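You operate a simulated robot arm through the tools that you are given. There is no shell and no other tool. Be economical: measure what you need, move in short steps, check, and stop when the job is done.

You are at the controls of a simulated two-armed robot. One attempt, no reset.

JOB
On the grey table, fold the blue cloth in half.
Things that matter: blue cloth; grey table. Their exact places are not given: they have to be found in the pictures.

The check looks at the end state, three seconds after you hand in, the way a careful person would. Anything else that was tipped, shoved, dropped, spilled or broken makes it a failure. Flat cloth is picked up by pressing the open fingertips on it (5 to 10 N) and closing them slowly along it; thin cloth reads only 2 to 8 mm in the jaws.

ROBOT AND FRAMES
Two 7-joint arms with two-finger parallel grippers on one trunk, on a base that drives. Base frame: it is fixed to the floor where the robot stands at the start and does not move with it; the origin is under the middle of the robot, x ahead of it, y to its left, z up. Lengths are in mm, angles in rad, forces in N, time in s.
The left shoulder is at the start at [71, 156, 1005], the right one opposite. Places, roughly: grey table [800, 300, 800]. Payload 3.91 kg a hand.
Tool frame (each hand has its own): the origin (TCP) lies between the finger pads and is the grasp point; the fingertips stand 30 mm ahead of it; z points along the fingers, y is the line along which they close. The gripper opens to 110 mm. The fingers are 20 mm wide and 10 mm thick; the gripper's body (48 by 112 mm) begins 55 mm behind the TCP.
Orientation is that of the tool frame in the base frame, as a unit quaternion [x, y, z, w]. With the fingers straight down and closing along the base's y, the tool's x points along the base's -x, its y along +y and its z along -z.

CONTROLS
- The arms move only by the tool arm_command. It takes "left_commands", "right_commands" or both (then of equal length, played together; a hand with none holds still); each is a list of rows, each a list of 6 numbers: the shift along the tool's x, y, z in mm, then the turn, a rotation vector about the tool's x, y, z in rad. In form: [[dx, dy, dz, wx, wy, wz], ...]. A call has 1 to 10 rows; each row shifts and turns the commanded pose from where the row before left it, along the tool's axes as they then stand. "left_grip" and "right_grip" are, for a hand that has rows, the gripper command, from -1 (shut) to 1 (fully open), values between in proportion, set as the call begins (left out, the last holds). Each row takes 0.2 s and may step no farther than 50 mm and 0.15 rad from the row before; otherwise, or with a gripper value out of range, the whole call is refused. A pose out of reach is approached as far as the arm can. The call stops where the force on the tool passes 40 N (or 10 N more than at its start, if that is more) or the arm is blocked; 0.2 s more then pass. Each finger travels about 108 mm/s and halts on what it meets, pressing with about 38 N; the grip force reading is that of the motor and also rises with nothing between the fingers. The clock runs only during rows and for 0.2 s after the last one: add rows that do not move to give the fingers time. It gives the time, the measured TCP pose, the force on the tool (base axes), the opening and the grip force at its end, in the units of the frame above (readings bear some noise), with the torque about the TCP (base axes, N m) and any sound that the robot's microphone picked up.
- Cameras (640 x 400 px; columns grow to the right, rows downward): "scene" is now at [136.4, -25.5, 1245.5]; the picture's right is [-0.32, -0.95, 0.00], its down [-0.48, 0.16, -0.86] and it looks along [0.82, -0.27, -0.50] (base axes); focal length 255 px, centre (320, 200). "left" rides on the left gripper at [72, -17, -103] in its tool frame; the picture's right is [0.23, 0.97, 0.00], its down [-0.76, 0.18, -0.62] and it looks along [-0.61, 0.14, 0.78] (tool axes); focal length 222 px, centre (320, 200). "right" rides on the right gripper at [72, 17, -103] in its tool frame; the picture's right is [-0.23, 0.97, 0.00], its down [-0.76, -0.18, -0.62] and it looks along [-0.61, -0.14, 0.78] (tool axes); focal length 222 px, centre (320, 200).
- camera(camera): a new picture of that camera. No time passes.
- lift_body(by): slides the trunk up (or, below 0, down) by that many mm; the arms and the scene camera ride with it, the base frame stays. It gives what a move gives, with no picture.
- steer(legs): drives the robot by 1 to 6 legs, each [ahead, left, turn to the left] in mm, mm and rad, along the robot's own axes; the way and the turn of a leg run together, so that a leg with both is an arc; at most 1500 mm and 3.142 rad a leg. The arms and the cameras ride along, it lands a little off, and it stops where it bumps. It gives what a move gives.
- turn_head(pan, tilt): turns the head with the scene camera to pan (to the left, within 1.501 rad either way) and tilt (down, from -0.506 to 1.204), counted from straight ahead of the robot. It gives what a move gives.
- locate(camera, pixels): for up to 12 pixels [column, row] of the newest picture of that camera ("zoom" is the newest enlarged one), the place [x, y, z] in the base frame of the surface seen there, good to about 2 mm, but the place of the scene camera against the robot may be out by one fixed shift of up to 12 mm in any direction. No time passes.
- inspect(camera, box): a new picture of the part [left, top, right, bottom] of that camera's present view, enlarged. No time passes.
- finish_job(): hands the job in; it is judged then, once.

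Work in short steps. Measure before you move; look again where a grasp or a placing could have gone wrong, and mend it. You have 80 turns and 78 pictures in all, those below and enlarged ones among them. Open the grippers and draw the arms clear of the work before you hand the job in, unless the task says otherwise; then end with one line.

The tools are called after "Call:" by a JSON object that holds its "method" and its "body". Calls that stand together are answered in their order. arm_command: Moves the arms, as the interface text tells. Its arguments: {"type":"object","properties":{"left_commands":{"type":"array"},"left_grip":{"type":"number"},"right_commands":{"type":"array"},"right_grip":{"type":"number"}},"required":[]} The other tools are called the same way: lift_body (by) slides the trunk up or down; steer (legs) drives the base; turn_head (pan, tilt) turns the head that bears the scene camera; camera (camera) takes a picture; locate (camera, pixels) gives the place of the surface under pixels of a picture; inspect (camera, box) takes an enlarged picture of a part of a camera's view; finish_job () hands the job in.

At the start:

```text
time: 0.0
left_ee_pos: [873.2, 177.5, 918.5]
left_ee_rot: [0.0, 1.0, 0.0, 0.0]
left_force: [0.4, -0.1, 0.6]
left_torque: [-0.04, -0.01, -0.01]
left_gripper_width: 110.0
left_gripper_force: 0.0
right_ee_pos: [756.1, -415.5, 964.8]
right_ee_rot: [0.0, 1.0, 0.0, 0.0]
right_force: [0.5, -0.4, 0.2]
right_torque: [0.01, 0.01, 0.03]
right_gripper_width: 110.1
right_gripper_force: 0.0
trunk travel left (down, up): [-450.0, 490.0]
robot x, y, heading: [-0.8, 2.3, -0.003]
head pan, tilt: [-0.323, 0.527]
```

scene: 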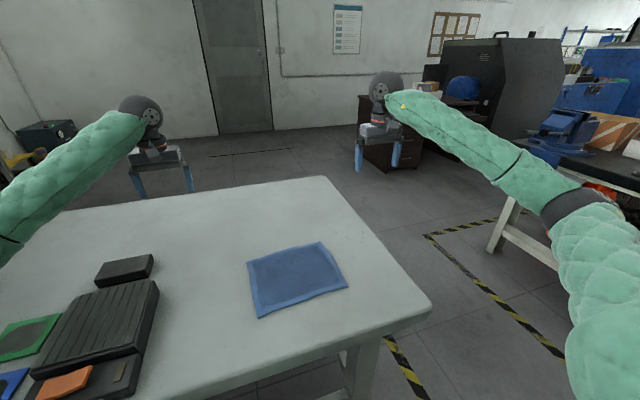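
right: 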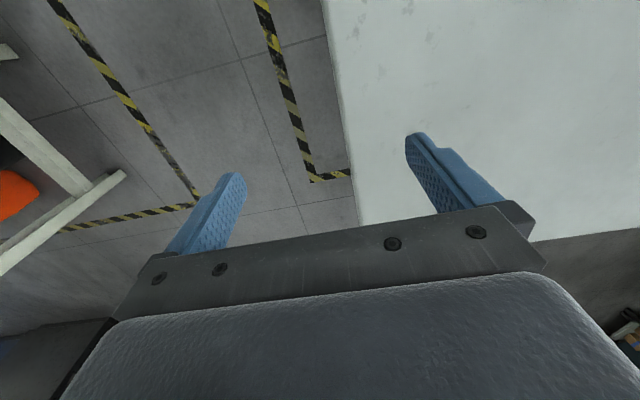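
left: 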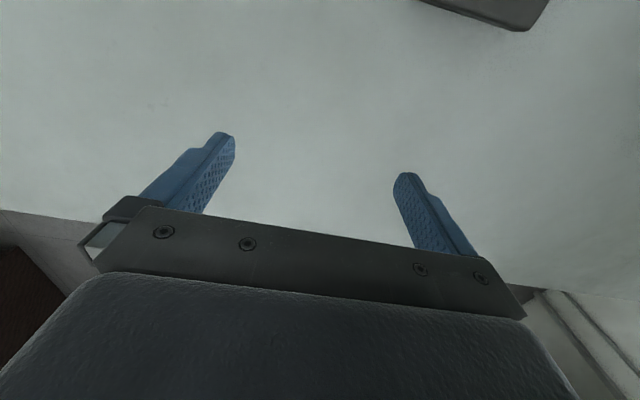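

The scene shows the blue cloth with corners near (247,262), (320,242), (348,287), (259,318). I enlarge it and measure.

Call:
{"method": "inspect", "body": {"camera": "scene", "box": [220, 220, 380, 320]}}

Call:
{"method": "locate", "body": {"camera": "scene", "pixels": [[249, 263], [319, 244], [346, 286], [260, 316], [295, 275], [200, 220], [380, 300], [150, 268], [430, 300], [325, 178], [240, 330]]}}

```text
4.00 times, centred on (300, 270) of scene
```

zoom: 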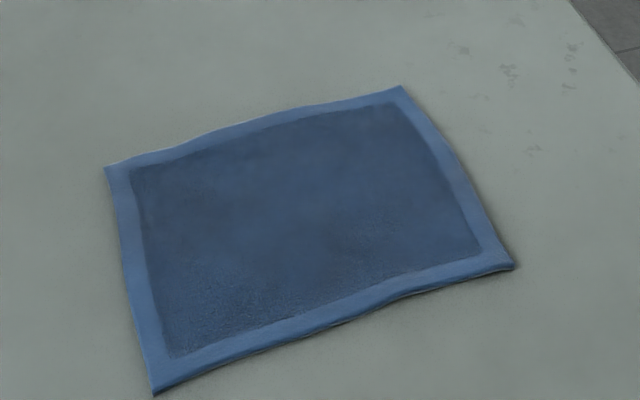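

```text
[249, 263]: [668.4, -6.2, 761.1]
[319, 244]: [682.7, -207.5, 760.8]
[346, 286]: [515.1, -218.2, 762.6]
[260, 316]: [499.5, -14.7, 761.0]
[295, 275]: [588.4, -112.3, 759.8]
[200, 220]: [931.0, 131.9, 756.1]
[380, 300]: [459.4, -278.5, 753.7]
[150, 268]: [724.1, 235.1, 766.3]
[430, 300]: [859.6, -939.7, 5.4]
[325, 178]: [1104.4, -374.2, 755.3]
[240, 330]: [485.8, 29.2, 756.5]
```

The cloth is about 200 (y) by 170 (x) mm at x 500–683, y −6…−218, with its top at about 760. It is close to the robot and off-centre, so I back off and shift right to work symmetrically with both hands.

Call:
{"method": "steer", "body": {"legs": [[-160, 0, 0], [0, -112, 0]]}}

```text
time: 2.2
left_ee_pos: [713.7, 63.4, 918.3]
left_ee_rot: [-0.001, 1.0, 0.002, 0.0]
left_force: [0.5, -0.3, 0.2]
left_torque: [0.02, 0.03, -0.03]
left_gripper_width: 110.2
left_gripper_force: 0.0
right_ee_pos: [597.4, -529.8, 963.4]
right_ee_rot: [0.0, 1.0, 0.001, 0.001]
right_force: [0.3, -1.2, 0.3]
right_torque: [0.01, -0.02, -0.05]
right_gripper_width: 110.0
right_gripper_force: 0.0
trunk travel left (down, up): [-450.0, 490.0]
robot x, y, heading: [-158.1, -114.6, -0.001]
head pan, tilt: [-0.323, 0.527]
```

Turn both hands 90° (closing along x), cameras outward, while lowering slightly.

Call:
{"method": "arm_command", "body": {"left_commands": [[0, 0, 2, 0, 0, 0.15], [0, 0, 2, 0, 0, 0.15], [0, 0, 2, 0, 0, 0.15], [0, 0, 2, 0, 0, 0.15], [0, 0, 2, 0, 0, 0.15], [0, 0, 2, 0, 0, 0.15], [0, 0, 2, 0, 0, 0.15], [0, 0, 2, 0, 0, 0.15], [0, 0, 2, 0, 0, 0.15], [0, 0, 2, 0, 0, 0.15]], "right_commands": [[0, 0, 6, 0, 0, -0.15], [0, 0, 6, 0, 0, -0.15], [0, 0, 6, 0, 0, -0.15], [0, 0, 6, 0, 0, -0.15], [0, 0, 6, 0, 0, -0.15], [0, 0, 6, 0, 0, -0.15], [0, 0, 6, 0, 0, -0.15], [0, 0, 6, 0, 0, -0.15], [0, 0, 6, 0, 0, -0.15], [0, 0, 6, 0, 0, -0.15]], "left_grip": -0.2, "right_grip": -0.2}}

```text
time: 4.4
left_ee_pos: [713.9, 64.6, 899.2]
left_ee_rot: [0.682, 0.731, 0.0, 0.0]
left_force: [-0.4, -0.2, 0.9]
left_torque: [0.02, 0.02, 0.01]
left_gripper_width: 44.1
left_gripper_force: 0.0
right_ee_pos: [595.8, -527.1, 942.6]
right_ee_rot: [-0.271, 0.962, 0.0, 0.0]
right_force: [0.8, 0.7, 1.1]
right_torque: [0.03, 0.0, -0.05]
right_gripper_width: 44.1
right_gripper_force: 0.1
right hand out of reach, approached as far as the arm can: row 5, 6, 7, 8, 9, 10
trunk travel left (down, up): [-450.0, 490.0]
robot x, y, heading: [-157.5, -112.5, -0.001]
head pan, tilt: [-0.323, 0.527]
```

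The right hand stopped at about 0.55 rad of turn. I test how its command stands with a small shift inward.

Call:
{"method": "arm_command", "body": {"right_commands": [[-40, 0, 0, 0, 0, 0], [-40, 0, 0, 0, 0, 0]]}}

```text
time: 5.0
left_ee_pos: [713.2, 65.1, 898.1]
left_ee_rot: [0.682, 0.732, -0.001, 0.0]
left_force: [-1.0, 1.1, -0.3]
left_torque: [-0.02, -0.03, -0.02]
left_gripper_width: 44.0
left_gripper_force: 0.0
right_ee_pos: [663.2, -487.4, 945.0]
right_ee_rot: [-0.269, 0.963, -0.001, 0.001]
right_force: [0.3, 0.5, 0.4]
right_torque: [-0.01, -0.03, 0.02]
right_gripper_width: 44.5
right_gripper_force: 0.0
trunk travel left (down, up): [-450.0, 490.0]
robot x, y, heading: [-160.1, -111.9, -0.003]
head pan, tilt: [-0.323, 0.527]
```

The command restarts from the reached pose. I bring the right hand inward first and then retry the turn.

Call:
{"method": "arm_command", "body": {"right_commands": [[-25, 31, 5, 0, 0, 0], [-25, 31, 5, 0, 0, 0], [-25, 31, 5, 0, 0, 0], [-25, 31, 5, 0, 0, 0], [-25, 31, 5, 0, 0, 0], [0, 0, 0, 0, 0, -0.15], [0, 0, 0, 0, 0, -0.15], [0, 0, 0, 0, 0, -0.15], [0, 0, 0, 0, 0, -0.15], [0, 0, 0, 0, 0, -0.15]]}}

```text
time: 7.2
left_ee_pos: [714.0, 65.0, 898.3]
left_ee_rot: [0.681, 0.732, 0.0, 0.0]
left_force: [0.0, 1.8, 0.1]
left_torque: [-0.01, -0.02, -0.02]
left_gripper_width: 43.7
left_gripper_force: 0.0
right_ee_pos: [691.8, -288.1, 917.5]
right_ee_rot: [-0.366, 0.931, 0.0, 0.0]
right_force: [-0.3, 0.3, 0.0]
right_torque: [0.02, -0.01, 0.02]
right_gripper_width: 44.2
right_gripper_force: 0.1
right hand out of reach, approached as far as the arm can: row 7, 8, 9, 10
trunk travel left (down, up): [-450.0, 490.0]
robot x, y, heading: [-159.0, -112.2, 0.001]
head pan, tilt: [-0.323, 0.527]
```

The limit is now at −0.75 rad, so I turn the right hand the other way, to +1.5.

Call:
{"method": "arm_command", "body": {"right_commands": [[0, 0, 0, 0, 0, 0.15], [0, 0, 0, 0, 0, 0.15], [0, 0, 0, 0, 0, 0.15], [0, 0, 0, 0, 0, 0.15], [0, 0, 0, 0, 0, 0.15], [0, 0, 0, 0, 0, 0.15], [0, 0, 0, 0, 0, 0.15], [0, 0, 0, 0, 0, 0.15], [0, 0, 0, 0, 0, 0.15], [0, 0, 0, 0, 0, 0.15]]}}

Call:
{"method": "arm_command", "body": {"right_commands": [[0, 0, 0, 0, 0, 0.14], [0, 0, 0, 0, 0, 0.14], [0, 0, 0, 0, 0, 0.14], [0, 0, 0, 0, 0, 0.14], [0, 0, 0, 0, 0, 0.14], [0, 0, 0, 0, 0, 0.12]]}}

```text
time: 9.4
left_ee_pos: [713.1, 64.2, 896.9]
left_ee_rot: [0.681, 0.732, -0.001, 0.0]
left_force: [-0.3, -0.1, -0.5]
left_torque: [0.03, 0.01, 0.03]
left_gripper_width: 44.0
left_gripper_force: 0.1
right_ee_pos: [691.5, -288.4, 916.2]
right_ee_rot: [0.368, 0.93, 0.0, -0.001]
right_force: [-0.3, -0.3, -0.1]
right_torque: [0.02, -0.02, -0.01]
right_gripper_width: 43.9
right_gripper_force: 0.1
trunk travel left (down, up): [-450.0, 490.0]
robot x, y, heading: [-161.8, -105.8, 0.003]
head pan, tilt: [-0.323, 0.527]
```

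```text
time: 10.8
left_ee_pos: [712.9, 63.5, 898.4]
left_ee_rot: [0.681, 0.732, 0.0, 0.0]
left_force: [0.2, 0.6, -0.5]
left_torque: [0.01, -0.03, 0.0]
left_gripper_width: 44.0
left_gripper_force: 0.2
right_ee_pos: [690.5, -289.3, 917.7]
right_ee_rot: [0.708, 0.707, -0.001, 0.0]
right_force: [-0.3, 0.1, -0.2]
right_torque: [0.0, 0.01, 0.0]
right_gripper_width: 44.2
right_gripper_force: 0.1
trunk travel left (down, up): [-450.0, 490.0]
robot x, y, heading: [-156.4, -112.1, -0.002]
head pan, tilt: [-0.323, 0.527]
```

Both hands are now turned. I look with the left and scene cameras to measure the far edge precisely.

Call:
{"method": "camera", "body": {"camera": "left"}}

Call:
{"method": "camera", "body": {"camera": "scene"}}

```text
73 pictures are left
```

left: 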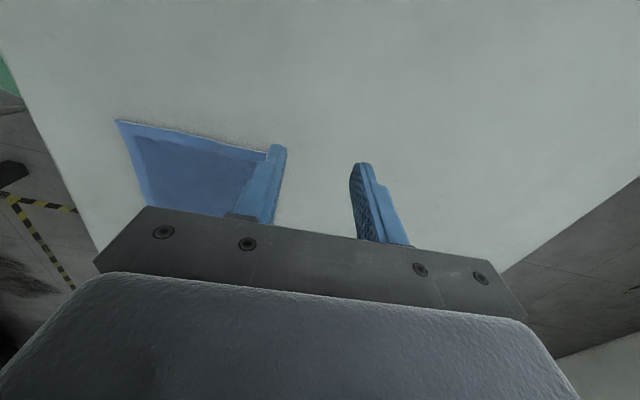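

```text
72 pictures are left
```

scene: 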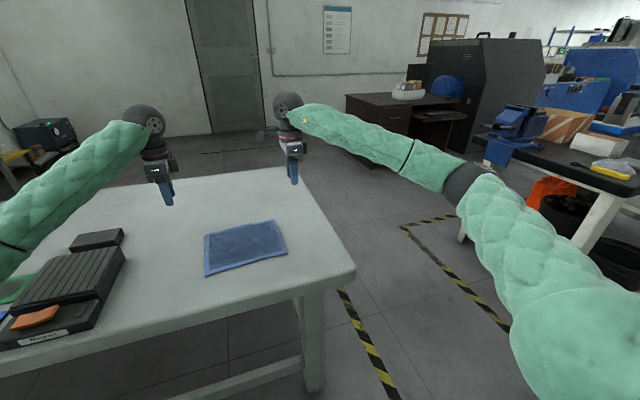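

I centre the head on the cloth and measure its corners from both the left hand camera and the scene.

Call:
{"method": "locate", "body": {"camera": "left", "pixels": [[118, 122], [266, 150], [150, 204], [200, 180], [320, 100]]}}

Call:
{"method": "turn_head", "body": {"pan": 0.0, "tilt": 0.6}}

Call:
{"method": "camera", "body": {"camera": "scene"}}

```text
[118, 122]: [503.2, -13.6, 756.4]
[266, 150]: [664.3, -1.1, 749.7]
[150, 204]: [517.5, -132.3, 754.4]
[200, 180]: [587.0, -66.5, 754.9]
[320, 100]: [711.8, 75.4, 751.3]
```

```text
time: 11.6
left_ee_pos: [713.1, 64.3, 898.3]
left_ee_rot: [0.681, 0.732, 0.001, 0.0]
left_force: [-0.2, -0.5, 0.4]
left_torque: [0.0, -0.01, -0.02]
left_gripper_width: 43.7
left_gripper_force: 0.0
right_ee_pos: [691.3, -289.8, 916.9]
right_ee_rot: [0.707, 0.707, 0.0, 0.0]
right_force: [-0.1, 0.1, 0.7]
right_torque: [0.02, 0.01, -0.05]
right_gripper_width: 43.9
right_gripper_force: 0.2
trunk travel left (down, up): [-450.0, 490.0]
robot x, y, heading: [-158.4, -113.5, -0.0]
head pan, tilt: [0.0, 0.6]
```

```text
71 pictures are left
```

scene: 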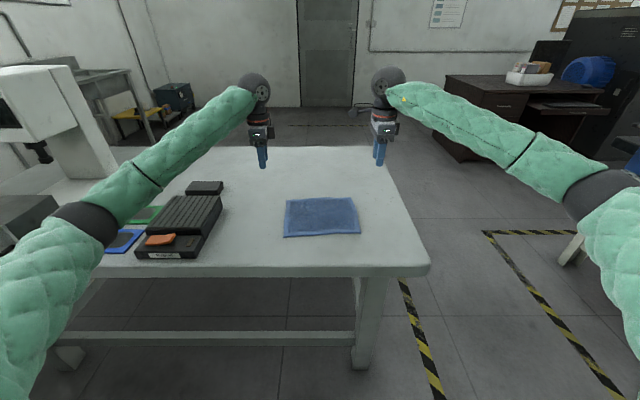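

The table top is at about 751 and the cloth top at about 756, with the far edge at x≈670 (left) and 681 (right). I move both hands above the grasp spots (642,−34) and (653,−184) at height 810 with about 30 mm opening.

Call:
{"method": "arm_command", "body": {"left_commands": [[-23.2, -19.5, 22, 0, 0, 0], [-23.2, -19.5, 22, 0, 0, 0], [-23.2, -19.5, 22, 0, 0, 0], [-23.2, -19.5, 22, 0, 0, 0], [0, 0, 0, 0, 0, 0]], "right_commands": [[26.5, -9.6, 26.7, 0, 0, 0], [26.5, -9.6, 26.7, 0, 0, 0], [26.5, -9.6, 26.7, 0, 0, 0], [26.5, -9.6, 26.7, 0, 0, 0], [0, 0, 0, 0, 0, -0.063]], "left_grip": -0.45, "right_grip": -0.45}}

Call:
{"method": "camera", "body": {"camera": "left"}}

Call:
{"method": "camera", "body": {"camera": "right"}}

Call:
{"method": "inspect", "body": {"camera": "scene", "box": [240, 150, 400, 250]}}

```text
time: 13.0
left_ee_pos: [656.2, 0.4, 857.8]
left_ee_rot: [0.666, 0.746, 0.025, 0.021]
left_force: [-0.1, -0.4, 0.5]
left_torque: [0.0, 0.02, -0.01]
left_gripper_width: 30.2
left_gripper_force: 0.0
right_ee_pos: [656.2, -165.8, 814.9]
right_ee_rot: [0.677, 0.736, 0.004, 0.0]
right_force: [-0.5, -0.3, 0.0]
right_torque: [0.06, 0.02, 0.04]
right_gripper_width: 30.2
right_gripper_force: 0.1
trunk travel left (down, up): [-450.0, 490.0]
robot x, y, heading: [-149.7, -106.0, 0.024]
head pan, tilt: [0.0, 0.6]
stopped in row 5 (left hand): the arm was blocked; the commanded pose is now the measured one
```

```text
70 pictures are left
```

left: 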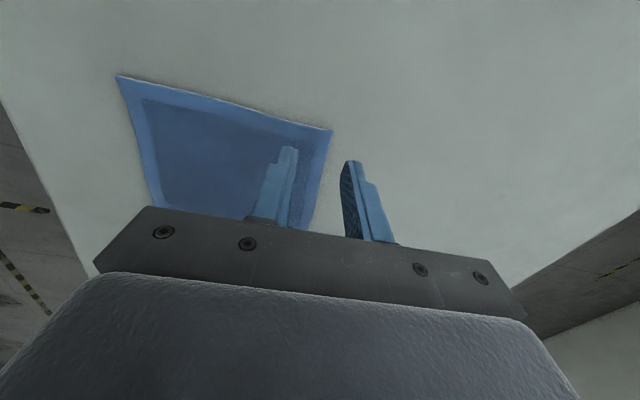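

```text
69 pictures are left
```

right: 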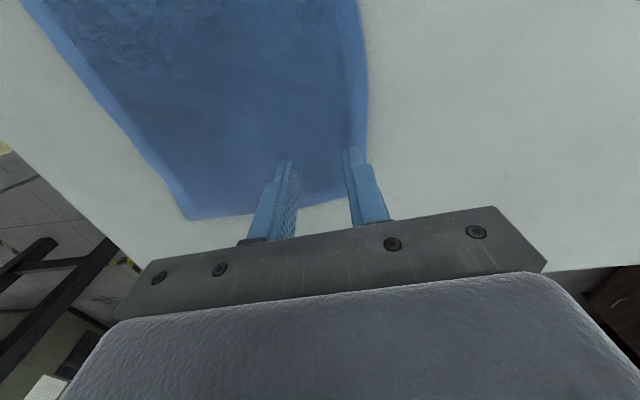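

```text
4.00 times, centred on (320, 200) of scene
```

zoom: 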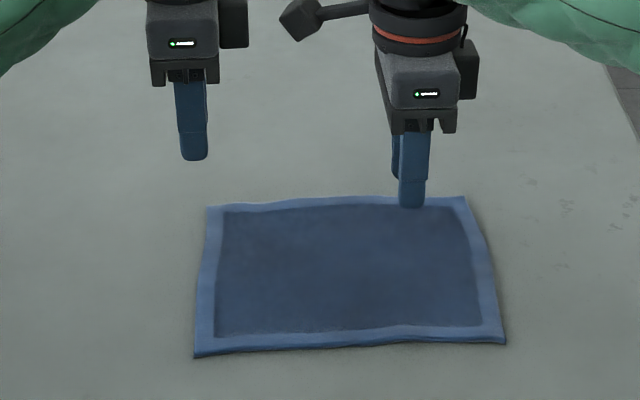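

The right hand's camera body bumped into the left wrist, and nothing touched the cloth. I part the hands, straighten the left one, and turn both so their cameras face outward-back (closing diagonally across the corners).

Call:
{"method": "arm_command", "body": {"right_commands": [[-40, 0, -15, 0, 0, 0], [-40, 0, -15, 0, 0, 0], [-20, 0, 0, 0, 0, -0.15], [0, 0, 0, 0, 0, -0.15], [0, 0, 0, 0, 0, -0.15], [0, 0, 0, 0, 0, -0.15], [0, 0, 0, 0, 0, -0.15], [0, 0, 0, 0, 0, -0.15], [0, 0, 0, 0, 0, -0.15], [0, 0, 0, 0, 0, -0.15]], "left_commands": [[0, 0, 0, 0, 0, 0], [0, 0, 0, 0, 0, 0], [0, 0, 0, 0.065, -0.002, 0], [0, 0, 0, 0, 0, -0.13], [0, 0, 0, 0, 0, -0.13], [0, 0, 0, 0, 0, -0.13], [0, 0, 0, 0, 0, -0.13], [0, 0, 0, 0, 0, -0.137], [0, 0, 0, 0, 0, 0], [0, 0, 0, 0, 0, 0]]}}

Call:
{"method": "arm_command", "body": {"right_commands": [[0, 0, 0, 0, 0, -0.15], [0, 0, 0, 0, 0, -0.15], [0, 0, 0, 0, 0, -0.15], [0, 0, 0, 0, 0, -0.15], [0, 0, 0, 0, 0, -0.15], [0, 0, 0, 0, 0, -0.15], [0, 0, 0, 0, 0, -0.12]]}}

```text
time: 15.2
left_ee_pos: [654.9, -2.5, 847.8]
left_ee_rot: [0.394, 0.919, -0.004, -0.006]
left_force: [0.1, -0.4, 0.1]
left_torque: [-0.02, -0.01, 0.03]
left_gripper_width: 30.3
left_gripper_force: 0.1
right_ee_pos: [664.8, -263.1, 845.0]
right_ee_rot: [0.143, 0.99, 0.0, 0.003]
right_force: [-0.4, -0.6, -0.7]
right_torque: [0.03, -0.02, -0.01]
right_gripper_width: 30.1
right_gripper_force: 0.1
trunk travel left (down, up): [-450.0, 490.0]
robot x, y, heading: [-151.9, -111.1, 0.017]
head pan, tilt: [0.0, 0.6]
```

```text
time: 16.8
left_ee_pos: [654.9, -2.6, 846.6]
left_ee_rot: [0.393, 0.919, -0.003, -0.006]
left_force: [0.1, -1.0, -0.5]
left_torque: [0.03, -0.01, 0.01]
left_gripper_width: 30.2
left_gripper_force: 0.1
right_ee_pos: [665.5, -263.7, 845.6]
right_ee_rot: [-0.359, 0.934, 0.0, 0.002]
right_force: [-0.6, -0.2, 0.1]
right_torque: [-0.01, 0.02, -0.01]
right_gripper_width: 30.5
right_gripper_force: 0.0
trunk travel left (down, up): [-450.0, 490.0]
robot x, y, heading: [-150.0, -110.1, 0.022]
head pan, tilt: [0.0, 0.6]
```

Both hands are at about ±45°. I move them above the far corners at height 805 and check with the hand cameras.

Call:
{"method": "arm_command", "body": {"left_commands": [[-4.3, -12.5, 21, 0, 0, 0], [-4.3, -12.4, 21, 0, 0, 0]], "right_commands": [[-24.3, 31, 20, 0, 0, 0], [-24.3, 31.1, 20, 0, 0, 0]]}}

Call:
{"method": "camera", "body": {"camera": "left"}}

Call:
{"method": "camera", "body": {"camera": "right"}}

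Call:
{"method": "inspect", "body": {"camera": "scene", "box": [240, 150, 400, 250]}}

```text
time: 17.6
left_ee_pos: [660.9, -1.2, 851.4]
left_ee_rot: [0.377, 0.926, 0.013, 0.022]
left_force: [0.6, 0.6, -0.2]
left_torque: [-0.04, 0.0, 0.03]
left_gripper_width: 30.3
left_gripper_force: 0.1
right_ee_pos: [668.0, -172.9, 806.1]
right_ee_rot: [-0.364, 0.931, 0.001, 0.005]
right_force: [-0.1, 0.0, -0.5]
right_torque: [0.02, -0.01, -0.02]
right_gripper_width: 30.4
right_gripper_force: 0.0
trunk travel left (down, up): [-450.0, 490.0]
robot x, y, heading: [-139.5, -107.7, 0.029]
head pan, tilt: [0.0, 0.6]
stopped in row 2 (left hand): the arm was blocked; the commanded pose is now the measured one
```

```text
67 pictures are left
```

left: 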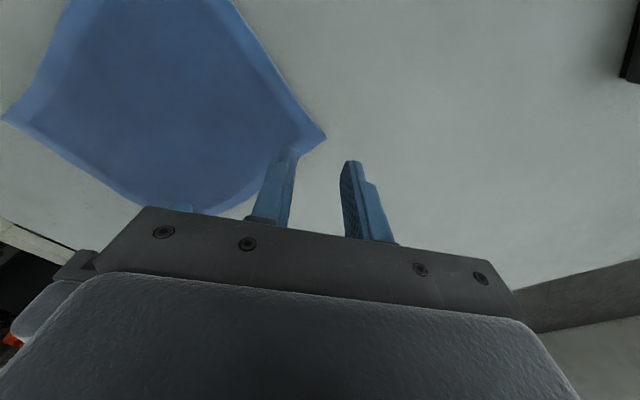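

```text
66 pictures are left
```

right: 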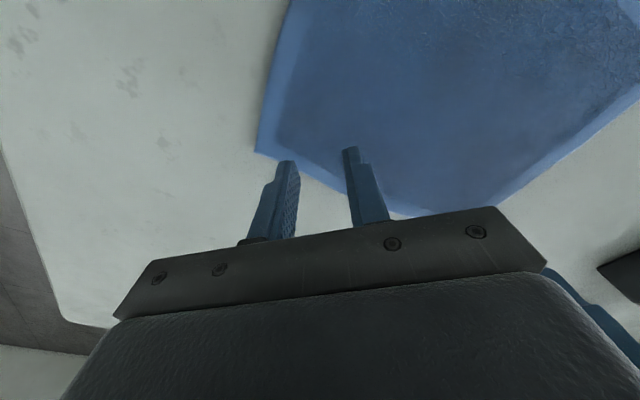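

```text
4.00 times, centred on (320, 200) of scene
```

zoom: 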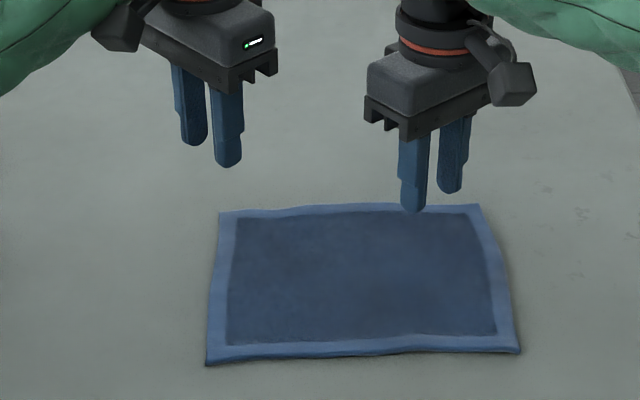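

The left arm is blocked again and the base is being nudged. I look at the full scene to see what it is touching.

Call:
{"method": "camera", "body": {"camera": "scene"}}

Call:
{"method": "turn_head", "body": {"pan": 0.4, "tilt": 0.85}}

Call:
{"method": "camera", "body": {"camera": "scene"}}

```text
64 pictures are left
```

scene: 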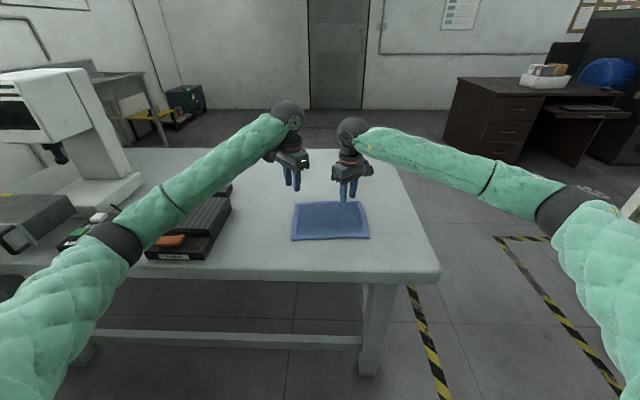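

```text
time: 18.5
left_ee_pos: [659.7, -3.4, 849.6]
left_ee_rot: [0.378, 0.926, 0.012, 0.021]
left_force: [-0.7, -0.4, -0.3]
left_torque: [0.02, 0.0, -0.01]
left_gripper_width: 30.0
left_gripper_force: 0.1
right_ee_pos: [667.6, -172.8, 807.8]
right_ee_rot: [-0.365, 0.931, 0.0, 0.005]
right_force: [-0.3, -0.3, 0.2]
right_torque: [0.0, 0.0, 0.02]
right_gripper_width: 30.1
right_gripper_force: 0.0
trunk travel left (down, up): [-450.0, 490.0]
robot x, y, heading: [-140.4, -106.9, 0.034]
head pan, tilt: [0.4, 0.85]
```

```text
63 pictures are left
```

scene: 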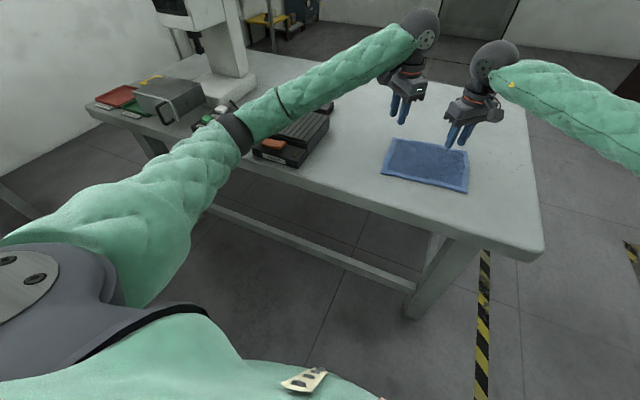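

The left elbow/forearm seems low near the table's front edge and the tray. I measure heights there.

Call:
{"method": "locate", "body": {"camera": "scene", "pixels": [[235, 135], [238, 152], [215, 180], [210, 200], [255, 140], [285, 100], [275, 145], [300, 135], [265, 165], [205, 118], [180, 175], [225, 110]]}}

Call:
{"method": "inspect", "body": {"camera": "scene", "box": [160, 70, 352, 190]}}

```text
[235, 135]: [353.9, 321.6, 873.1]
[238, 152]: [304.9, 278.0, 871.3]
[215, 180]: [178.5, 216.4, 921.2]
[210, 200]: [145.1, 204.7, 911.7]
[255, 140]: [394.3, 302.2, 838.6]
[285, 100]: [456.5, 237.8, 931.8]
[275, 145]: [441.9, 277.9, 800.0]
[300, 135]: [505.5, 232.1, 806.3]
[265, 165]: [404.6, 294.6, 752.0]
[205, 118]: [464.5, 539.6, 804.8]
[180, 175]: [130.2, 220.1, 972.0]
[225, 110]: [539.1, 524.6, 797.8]
```

```text
3.33 times, centred on (256, 130) of scene
```

zoom: 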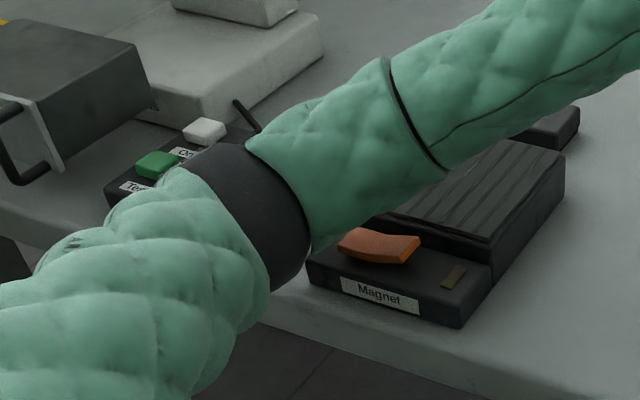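

The elbow underside (z≈800 or lower) is near the magnet block (top about 800) and the table edge. I raise the trunk to clear it.

Call:
{"method": "lift_body", "body": {"by": 200}}

Call:
{"method": "camera", "body": {"camera": "scene"}}

```text
time: 20.7
left_ee_pos: [663.9, -1.7, 1033.7]
left_ee_rot: [0.379, 0.925, 0.006, 0.012]
left_force: [0.8, -1.0, 0.4]
left_torque: [-0.01, 0.0, -0.02]
left_gripper_width: 30.4
left_gripper_force: 0.1
right_ee_pos: [672.9, -170.8, 1001.0]
right_ee_rot: [-0.363, 0.932, -0.001, 0.0]
right_force: [0.1, 0.8, 0.8]
right_torque: [-0.01, 0.03, 0.02]
right_gripper_width: 30.3
right_gripper_force: 0.0
trunk travel left (down, up): [-650.0, 290.0]
robot x, y, heading: [-140.7, -107.8, 0.033]
head pan, tilt: [0.4, 0.85]
```

```text
61 pictures are left
```

scene: 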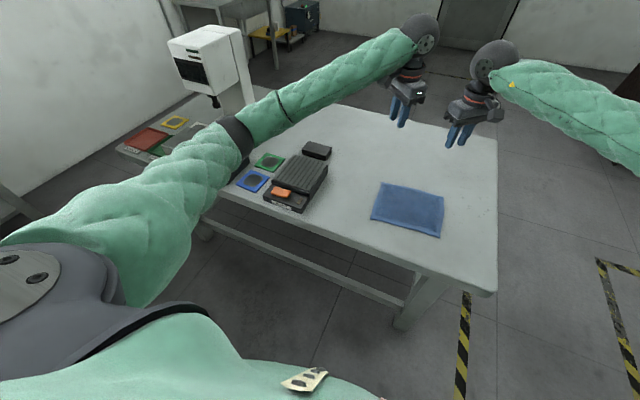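

The block looks undisturbed and the elbow is now free. I lower both hands in steps towards the corners, to height 850.

Call:
{"method": "arm_command", "body": {"left_commands": [[-0.5, -8, 46, 0, 0, 0], [-0.5, -8, 46, 0, 0, 0], [-0.5, -8, 46, 0, 0, 0], [-0.5, -8, 46, 0, 0, 0], [0, 0, 0, 0.02, 0.018, 0]], "right_commands": [[4.8, -0.4, 37.7, 0, 0, 0], [4.8, -0.4, 37.7, 0, 0, 0], [4.8, -0.4, 37.7, 0, 0, 0], [4.8, -0.4, 37.7, 0, 0, 0], [0, 0, 0, 0, 0, 0]]}}

Call:
{"method": "camera", "body": {"camera": "scene"}}

```text
time: 21.9
left_ee_pos: [648.0, -26.0, 848.9]
left_ee_rot: [0.38, 0.925, 0.0, 0.0]
left_force: [0.0, 0.3, 0.0]
left_torque: [0.01, -0.02, -0.01]
left_gripper_width: 30.7
left_gripper_force: 0.1
right_ee_pos: [660.6, -185.9, 852.4]
right_ee_rot: [-0.363, 0.932, 0.001, 0.0]
right_force: [0.4, -0.3, -0.9]
right_torque: [0.0, -0.04, -0.01]
right_gripper_width: 30.3
right_gripper_force: 0.0
trunk travel left (down, up): [-650.0, 290.0]
robot x, y, heading: [-143.8, -109.6, 0.03]
head pan, tilt: [0.4, 0.85]
```

```text
60 pictures are left
```

scene: 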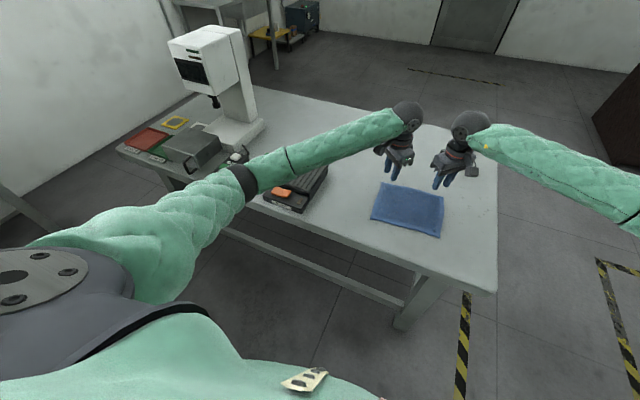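

Both hands are straight down and at their targets. I check elbow clearance and the corners from the hand cameras.

Call:
{"method": "locate", "body": {"camera": "scene", "pixels": [[243, 185], [265, 180], [255, 195], [225, 215], [300, 205], [385, 186], [444, 198], [439, 235], [373, 219]]}}

Call:
{"method": "camera", "body": {"camera": "left"}}

Call:
{"method": "camera", "body": {"camera": "right"}}

```text
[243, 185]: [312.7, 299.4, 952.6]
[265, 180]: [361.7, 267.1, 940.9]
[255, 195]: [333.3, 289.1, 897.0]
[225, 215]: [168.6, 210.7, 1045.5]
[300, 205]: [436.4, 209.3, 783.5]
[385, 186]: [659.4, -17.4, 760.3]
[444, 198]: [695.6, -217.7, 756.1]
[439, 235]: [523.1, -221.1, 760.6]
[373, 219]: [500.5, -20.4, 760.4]
```

```text
59 pictures are left
```

left: 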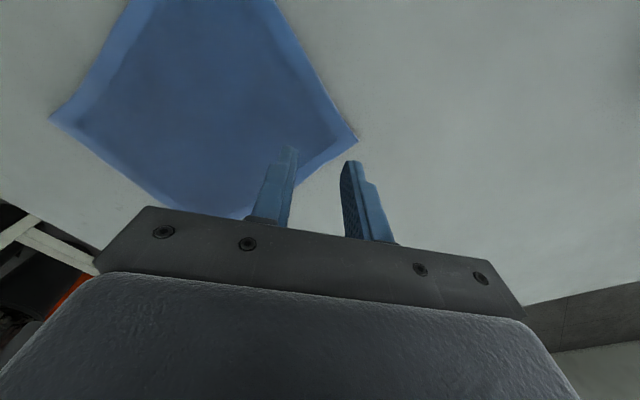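

```text
58 pictures are left
```

right: 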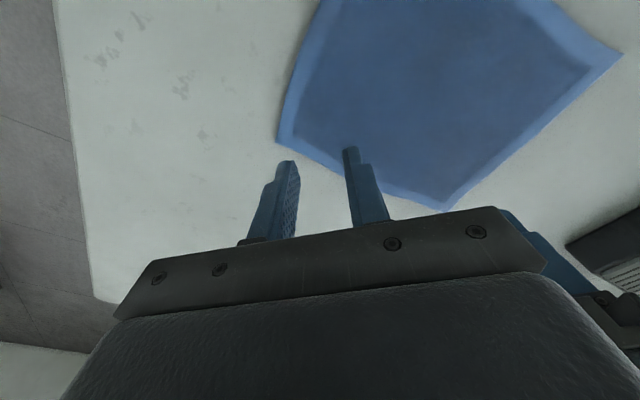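

I locate the near corners of each hand view: far-left at left (356,140), far-right at right (278,142).

Call:
{"method": "locate", "body": {"camera": "left", "pixels": [[354, 139], [53, 118], [335, 115], [330, 155], [420, 140]]}}

Call:
{"method": "locate", "body": {"camera": "right", "pixels": [[280, 141], [617, 55], [300, 154], [285, 115], [200, 140]]}}

```text
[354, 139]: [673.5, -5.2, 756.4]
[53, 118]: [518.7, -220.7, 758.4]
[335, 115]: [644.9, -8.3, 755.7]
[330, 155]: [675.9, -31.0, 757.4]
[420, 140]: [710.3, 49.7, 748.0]
```

```text
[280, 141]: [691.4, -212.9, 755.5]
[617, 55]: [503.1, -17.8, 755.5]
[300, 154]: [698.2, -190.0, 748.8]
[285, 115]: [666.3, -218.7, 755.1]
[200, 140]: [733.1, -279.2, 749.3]
```

Corners from the hand cameras: FL (674,−5), FR (691,−213), NL (503,−17), NR (519,−221), cloth top about 756. I move to grasp centres 30 mm in from each far corner, with the tips just above the cloth.

Call:
{"method": "arm_command", "body": {"left_commands": [[-2.5, 1.7, 28, 0, 0, 0], [-2.5, 1.8, 29, 0, 0, 0], [0, 0, 0, 0, 0, 0]], "right_commands": [[-1.1, -5.1, 30, 0, 0, 0], [-1.1, -5.1, 30, 0, 0, 0], [0, 0, 0, 0, 0, 0]]}}

Call:
{"method": "camera", "body": {"camera": "left"}}

Call:
{"method": "camera", "body": {"camera": "right"}}

```text
time: 22.7
left_ee_pos: [653.9, -27.1, 791.9]
left_ee_rot: [0.379, 0.925, -0.001, 0.0]
left_force: [-0.8, 0.7, 0.7]
left_torque: [0.01, 0.03, 0.01]
left_gripper_width: 30.5
left_gripper_force: 0.0
right_ee_pos: [669.7, -191.0, 788.6]
right_ee_rot: [-0.364, 0.931, 0.001, 0.0]
right_force: [0.4, -0.2, 0.9]
right_torque: [-0.01, 0.0, -0.02]
right_gripper_width: 30.3
right_gripper_force: 0.1
trunk travel left (down, up): [-650.0, 290.0]
robot x, y, heading: [-141.3, -107.1, 0.033]
head pan, tilt: [0.4, 0.85]
```

```text
57 pictures are left
```

left: 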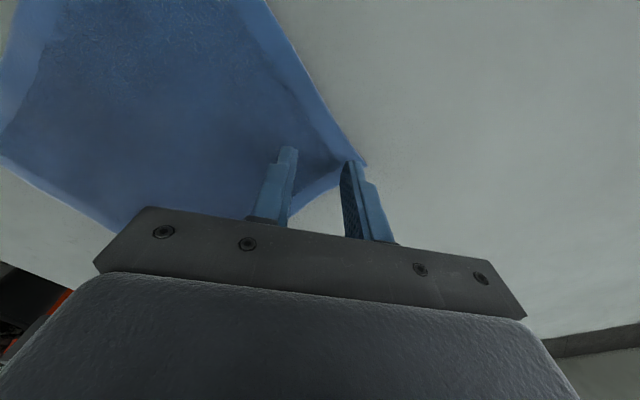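

```text
56 pictures are left
```

right: 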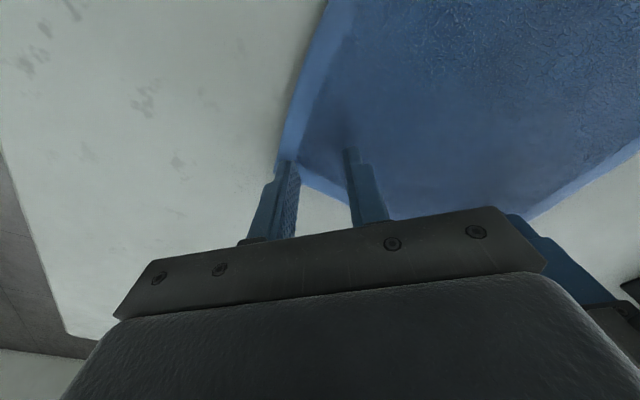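

The outer fingertips are just at the cloth corners. I shift 4 mm further in and lower slowly to contact.

Call:
{"method": "arm_command", "body": {"left_commands": [[0, -4, 0, 0, 0, 0], [0, 0, 2, 0, 0, 0], [0, 0, 2, 0, 0, 0], [0, 0, 0, 0, 0, 0]], "right_commands": [[0, 4, 0, 0, 0, 0], [0, 0, 1, 0, 0, 0], [0, 0, 1, 0, 0, 0], [0, 0, 0, 0, 0, 0]]}}

```text
time: 23.7
left_ee_pos: [650.2, -28.1, 788.7]
left_ee_rot: [0.38, 0.925, 0.001, 0.0]
left_force: [0.2, 0.1, 0.1]
left_torque: [0.04, -0.04, 0.01]
left_gripper_width: 30.3
left_gripper_force: 0.1
right_ee_pos: [667.5, -188.9, 788.6]
right_ee_rot: [-0.364, 0.931, 0.0, 0.001]
right_force: [0.1, -0.2, 0.0]
right_torque: [-0.01, 0.01, 0.03]
right_gripper_width: 30.5
right_gripper_force: 0.1
trunk travel left (down, up): [-650.0, 290.0]
robot x, y, heading: [-144.3, -110.4, 0.022]
head pan, tilt: [0.4, 0.85]
```

No contact yet, so I continue down 3 mm more in 1 mm steps.

Call:
{"method": "arm_command", "body": {"left_commands": [[0, 0, 1, 0, 0, 0], [0, 0, 1, 0, 0, 0], [0, 0, 1, 0, 0, 0], [0, 0, 0, 0, 0, 0]], "right_commands": [[0, 0, 1, 0, 0, 0], [0, 0, 1, 0, 0, 0], [0, 0, 1, 0, 0, 0], [0, 0, 0, 0, 0, 0]]}}

```text
time: 24.7
left_ee_pos: [652.1, -30.0, 787.3]
left_ee_rot: [0.379, 0.925, 0.0, 0.001]
left_force: [-0.5, 0.6, -1.4]
left_torque: [-0.02, -0.01, 0.02]
left_gripper_width: 30.5
left_gripper_force: 0.0
right_ee_pos: [666.1, -188.3, 785.8]
right_ee_rot: [-0.363, 0.932, 0.0, 0.001]
right_force: [-0.1, -0.5, 0.6]
right_torque: [-0.01, -0.01, 0.04]
right_gripper_width: 30.5
right_gripper_force: 0.2
trunk travel left (down, up): [-650.0, 290.0]
robot x, y, heading: [-146.3, -108.5, 0.032]
head pan, tilt: [0.4, 0.85]
```

Call:
{"method": "arm_command", "body": {"left_commands": [[0, 0, 1, 0, 0, 0], [0, 0, 1, 0, 0, 0], [0, 0, 1, 0, 0, 0], [0, 0, 0, 0, 0, 0]], "right_commands": [[0, 0, 1, 0, 0, 0], [0, 0, 1, 0, 0, 0], [0, 0, 1, 0, 0, 0], [0, 0, 0, 0, 0, 0]]}}

```text
time: 25.7
left_ee_pos: [650.2, -30.0, 783.2]
left_ee_rot: [0.38, 0.925, 0.0, 0.001]
left_force: [0.6, 0.3, 4.5]
left_torque: [0.04, -0.03, -0.05]
left_gripper_width: 30.3
left_gripper_force: 0.0
right_ee_pos: [666.2, -189.4, 783.0]
right_ee_rot: [-0.363, 0.932, 0.001, 0.001]
right_force: [2.4, 0.6, 8.1]
right_torque: [-0.01, -0.09, 0.01]
right_gripper_width: 30.1
right_gripper_force: 0.1
trunk travel left (down, up): [-650.0, 290.0]
robot x, y, heading: [-144.2, -109.8, 0.032]
head pan, tilt: [0.4, 0.85]
```

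Contact: left 4.5 N, right 8.1 N. I press the left a touch more and begin closing slowly.

Call:
{"method": "arm_command", "body": {"left_commands": [[0, 0, 0.8, 0, 0, 0], [0, 0, 0, 0, 0, 0]], "right_commands": [[0, 0, 0, 0, 0, 0], [0, 0, 0, 0, 0, 0]], "left_grip": -0.55, "right_grip": -0.55}}

Call:
{"method": "arm_command", "body": {"left_commands": [[0, 0, 0, 0, 0, 0], [0, 0, 0, 0, 0, 0]], "right_commands": [[0, 0, 0, 0, 0, 0], [0, 0, 0, 0, 0, 0]], "left_grip": -0.65, "right_grip": -0.65}}

Call:
{"method": "camera", "body": {"camera": "left"}}

Call:
{"method": "camera", "body": {"camera": "right"}}

```text
time: 26.3
left_ee_pos: [650.3, -30.0, 784.1]
left_ee_rot: [0.38, 0.925, 0.0, 0.001]
left_force: [0.9, -1.5, 7.3]
left_torque: [-0.08, -0.03, 0.0]
left_gripper_width: 24.3
left_gripper_force: 0.1
right_ee_pos: [664.7, -189.0, 783.9]
right_ee_rot: [-0.364, 0.931, 0.001, 0.0]
right_force: [0.1, 1.2, 7.4]
right_torque: [0.12, -0.04, -0.02]
right_gripper_width: 24.4
right_gripper_force: 0.1
trunk travel left (down, up): [-650.0, 290.0]
robot x, y, heading: [-144.1, -107.7, 0.032]
head pan, tilt: [0.4, 0.85]
```

```text
time: 26.9
left_ee_pos: [650.2, -30.7, 783.9]
left_ee_rot: [0.38, 0.925, 0.0, 0.001]
left_force: [1.6, -2.9, 8.4]
left_torque: [-0.09, -0.03, 0.0]
left_gripper_width: 19.0
left_gripper_force: 0.2
right_ee_pos: [665.0, -188.1, 782.7]
right_ee_rot: [-0.364, 0.931, 0.0, 0.001]
right_force: [-0.3, 1.4, 8.6]
right_torque: [0.05, -0.02, -0.02]
right_gripper_width: 19.1
right_gripper_force: 0.1
trunk travel left (down, up): [-650.0, 290.0]
robot x, y, heading: [-143.2, -110.3, 0.033]
head pan, tilt: [0.4, 0.85]
```

```text
55 pictures are left
```

left: 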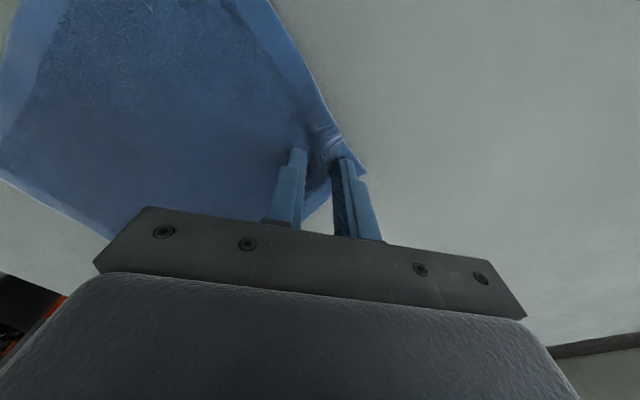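

```text
54 pictures are left
```

right: 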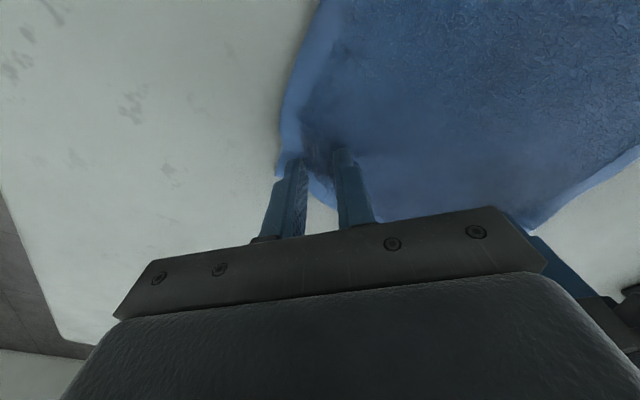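

The cloth is puckering between the fingers on both sides. I keep closing slowly.

Call:
{"method": "arm_command", "body": {"left_commands": [[0, 0, 0, 0, 0, 0], [0, 0, 0, 0, 0, 0]], "right_commands": [[0, 0, 0, 0, 0, 0], [0, 0, 0, 0, 0, 0]], "left_grip": -0.75, "right_grip": -0.75}}

Call:
{"method": "arm_command", "body": {"left_commands": [[0, 0, 0, 0, 0, 0], [0, 0, 0, 0, 0, 0]], "right_commands": [[0, 0, 0, 0, 0, 0], [0, 0, 0, 0, 0, 0]], "left_grip": -0.86, "right_grip": -0.86}}

Call:
{"method": "arm_command", "body": {"left_commands": [[0, 0, 0, 0, 0, 0], [0, 0, 0, 0, 0, 0], [0, 0, 0, 0, 0, 0]], "right_commands": [[0, 0, 0, 0, 0, 0], [0, 0, 0, 0, 0, 0], [0, 0, 0, 0, 0, 0]], "left_grip": -1, "right_grip": -1}}

Call:
{"method": "camera", "body": {"camera": "left"}}

Call:
{"method": "camera", "body": {"camera": "right"}}

```text
time: 27.5
left_ee_pos: [649.2, -29.5, 782.6]
left_ee_rot: [0.379, 0.925, 0.0, 0.0]
left_force: [-0.2, -2.5, 9.1]
left_torque: [-0.05, -0.01, 0.0]
left_gripper_width: 13.5
left_gripper_force: 0.1
right_ee_pos: [665.5, -188.8, 782.9]
right_ee_rot: [-0.364, 0.931, 0.0, 0.001]
right_force: [-0.6, 2.1, 7.6]
right_torque: [0.05, 0.03, -0.01]
right_gripper_width: 13.8
right_gripper_force: 0.0
trunk travel left (down, up): [-650.0, 290.0]
robot x, y, heading: [-143.3, -110.5, 0.032]
head pan, tilt: [0.4, 0.85]
```

```text
time: 28.1
left_ee_pos: [649.7, -31.1, 781.9]
left_ee_rot: [0.379, 0.925, 0.001, 0.001]
left_force: [0.2, -3.5, 9.2]
left_torque: [-0.06, -0.03, 0.01]
left_gripper_width: 8.2
left_gripper_force: 1.3
right_ee_pos: [665.3, -189.0, 783.5]
right_ee_rot: [-0.364, 0.931, 0.0, 0.001]
right_force: [-0.6, 3.2, 8.6]
right_torque: [0.12, 0.05, 0.01]
right_gripper_width: 9.0
right_gripper_force: 1.4
trunk travel left (down, up): [-650.0, 290.0]
robot x, y, heading: [-144.9, -110.3, 0.03]
head pan, tilt: [0.4, 0.85]
```

```text
time: 28.9
left_ee_pos: [650.2, -28.7, 782.5]
left_ee_rot: [0.379, 0.925, 0.001, 0.001]
left_force: [0.9, -5.5, 9.8]
left_torque: [-0.18, -0.04, -0.02]
left_gripper_width: 3.7
left_gripper_force: 38.4
right_ee_pos: [664.7, -188.6, 783.4]
right_ee_rot: [-0.365, 0.931, 0.001, 0.001]
right_force: [-1.3, 7.0, 6.9]
right_torque: [0.2, 0.04, 0.0]
right_gripper_width: 3.3
right_gripper_force: 37.6
trunk travel left (down, up): [-650.0, 290.0]
robot x, y, heading: [-143.2, -107.3, 0.036]
head pan, tilt: [0.4, 0.85]
```

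```text
53 pictures are left
```

left: 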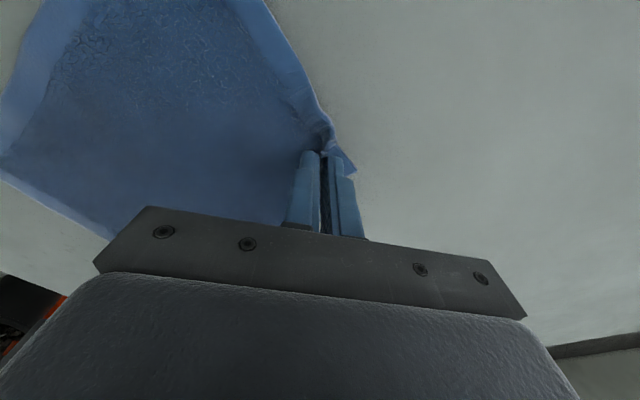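

```text
52 pictures are left
```

right: 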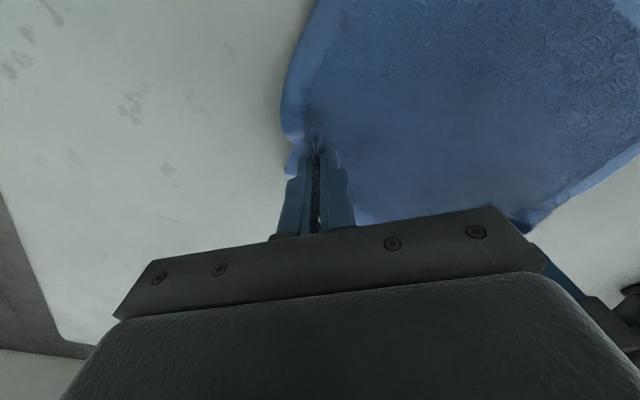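

Both grips hold cloth (3.7 and 3.3 mm). I lift the far edge slightly along the start of the folding arc and check.

Call:
{"method": "arm_command", "body": {"left_commands": [[1.6, -1.9, -15, 0, 0, 0], [1.7, -1.9, -15, 0, 0, 0], [4.2, -4.9, -10, 0, 0, 0], [4.3, -4.9, -10, 0, 0, 0], [0, 0, 0, 0, 0, 0]], "right_commands": [[1.9, 1.5, -15, 0, 0, 0], [2, 1.6, -15, 0, 0, 0], [5.1, 4, -10, 0, 0, 0], [5.1, 4, -10, 0, 0, 0], [0, 0, 0, 0, 0, 0]]}}

Call:
{"method": "turn_head", "body": {"pan": -0.03, "tilt": 0.8}}

Call:
{"method": "inspect", "body": {"camera": "scene", "box": [220, 120, 420, 245]}}

```text
time: 30.1
left_ee_pos: [633.1, -30.4, 831.7]
left_ee_rot: [0.38, 0.925, 0.0, -0.001]
left_force: [0.3, -7.0, 0.4]
left_torque: [-0.23, -0.05, -0.03]
left_gripper_width: 3.5
left_gripper_force: 38.0
right_ee_pos: [648.7, -189.6, 832.2]
right_ee_rot: [-0.363, 0.932, 0.0, 0.0]
right_force: [-1.2, 5.1, -0.4]
right_torque: [0.17, 0.02, -0.03]
right_gripper_width: 3.3
right_gripper_force: 37.5
trunk travel left (down, up): [-650.0, 290.0]
robot x, y, heading: [-141.4, -107.8, 0.033]
head pan, tilt: [0.4, 0.85]
```

```text
time: 31.0
left_ee_pos: [632.1, -31.8, 831.5]
left_ee_rot: [0.38, 0.925, 0.0, 0.0]
left_force: [0.8, -6.3, 0.4]
left_torque: [-0.2, 0.0, 0.02]
left_gripper_width: 3.5
left_gripper_force: 38.6
right_ee_pos: [647.8, -189.9, 832.4]
right_ee_rot: [-0.364, 0.931, 0.0, 0.001]
right_force: [-0.2, 5.3, -0.4]
right_torque: [0.2, 0.02, 0.0]
right_gripper_width: 3.7
right_gripper_force: 38.2
trunk travel left (down, up): [-650.0, 290.0]
robot x, y, heading: [-144.6, -105.8, 0.035]
head pan, tilt: [-0.03, 0.799]
```

```text
3.20 times, centred on (320, 182) of scene
```

zoom: 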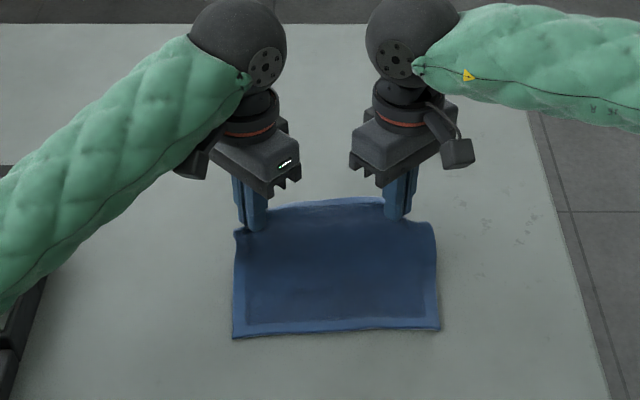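

The far edge hangs neatly between both hands. I carry it over the fold line towards the robot, tilting the fingers forward as I go.

Call:
{"method": "arm_command", "body": {"left_commands": [[5.3, -9.1, -4.9, -0.0453, -0.0394, 0], [6.8, -7.8, -4.9, -0.0453, -0.0394, 0], [6.7, -7.7, -3.3, -0.0529, -0.0459, 0], [6.7, -7.7, -3.4, -0.0529, -0.0459, 0], [7.2, -8.3, -1.6, -0.0529, -0.0459, 0], [7.2, -8.3, -1.7, -0.0529, -0.0459, 0], [7.6, -8.8, -0.2, -0.0491, -0.0426, 0], [7.6, -8.8, -0.2, -0.0491, -0.0426, 0], [0, 0, 0, 0, 0, 0]], "right_commands": [[6.9, 8.0, -4.9, 0.037, -0.0472, 0], [8.1, 6.4, -4.9, 0.037, -0.0472, 0], [8, 6.3, -3.3, 0.0432, -0.0551, 0], [8, 6.3, -3.4, 0.0432, -0.0551, 0], [8.6, 6.8, -1.6, 0.0432, -0.0551, 0], [8.6, 6.8, -1.7, 0.0432, -0.0551, 0], [9.1, 7.2, -0.2, 0.0401, -0.0512, 0], [9.1, 7.2, -0.2, 0.0401, -0.0512, 0], [0, 0, 0, 0, 0, 0]]}}

Call:
{"method": "inspect", "body": {"camera": "scene", "box": [220, 120, 420, 245]}}

```text
time: 33.0
left_ee_pos: [548.0, -40.7, 831.1]
left_ee_rot: [0.366, 0.892, 0.119, 0.235]
left_force: [0.5, -0.6, 0.3]
left_torque: [-0.1, 0.06, -0.06]
left_gripper_width: 3.3
left_gripper_force: 37.9
right_ee_pos: [561.6, -195.1, 832.2]
right_ee_rot: [-0.35, 0.899, -0.076, 0.251]
right_force: [0.3, 1.6, -0.2]
right_torque: [0.09, 0.05, 0.04]
right_gripper_width: 3.0
right_gripper_force: 37.9
trunk travel left (down, up): [-650.0, 290.0]
robot x, y, heading: [-141.1, -106.8, 0.032]
head pan, tilt: [-0.03, 0.799]
```

```text
3.20 times, centred on (320, 182) of scene
```

zoom: 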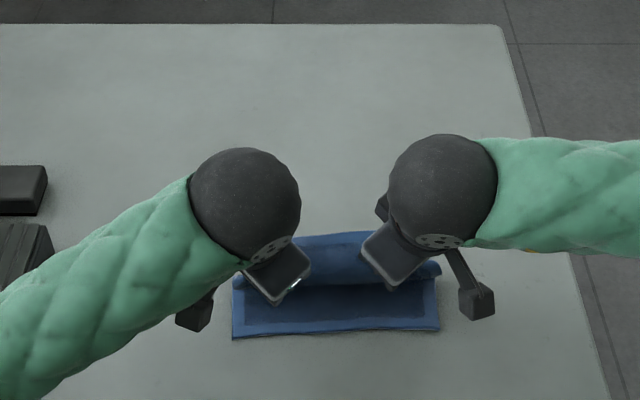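

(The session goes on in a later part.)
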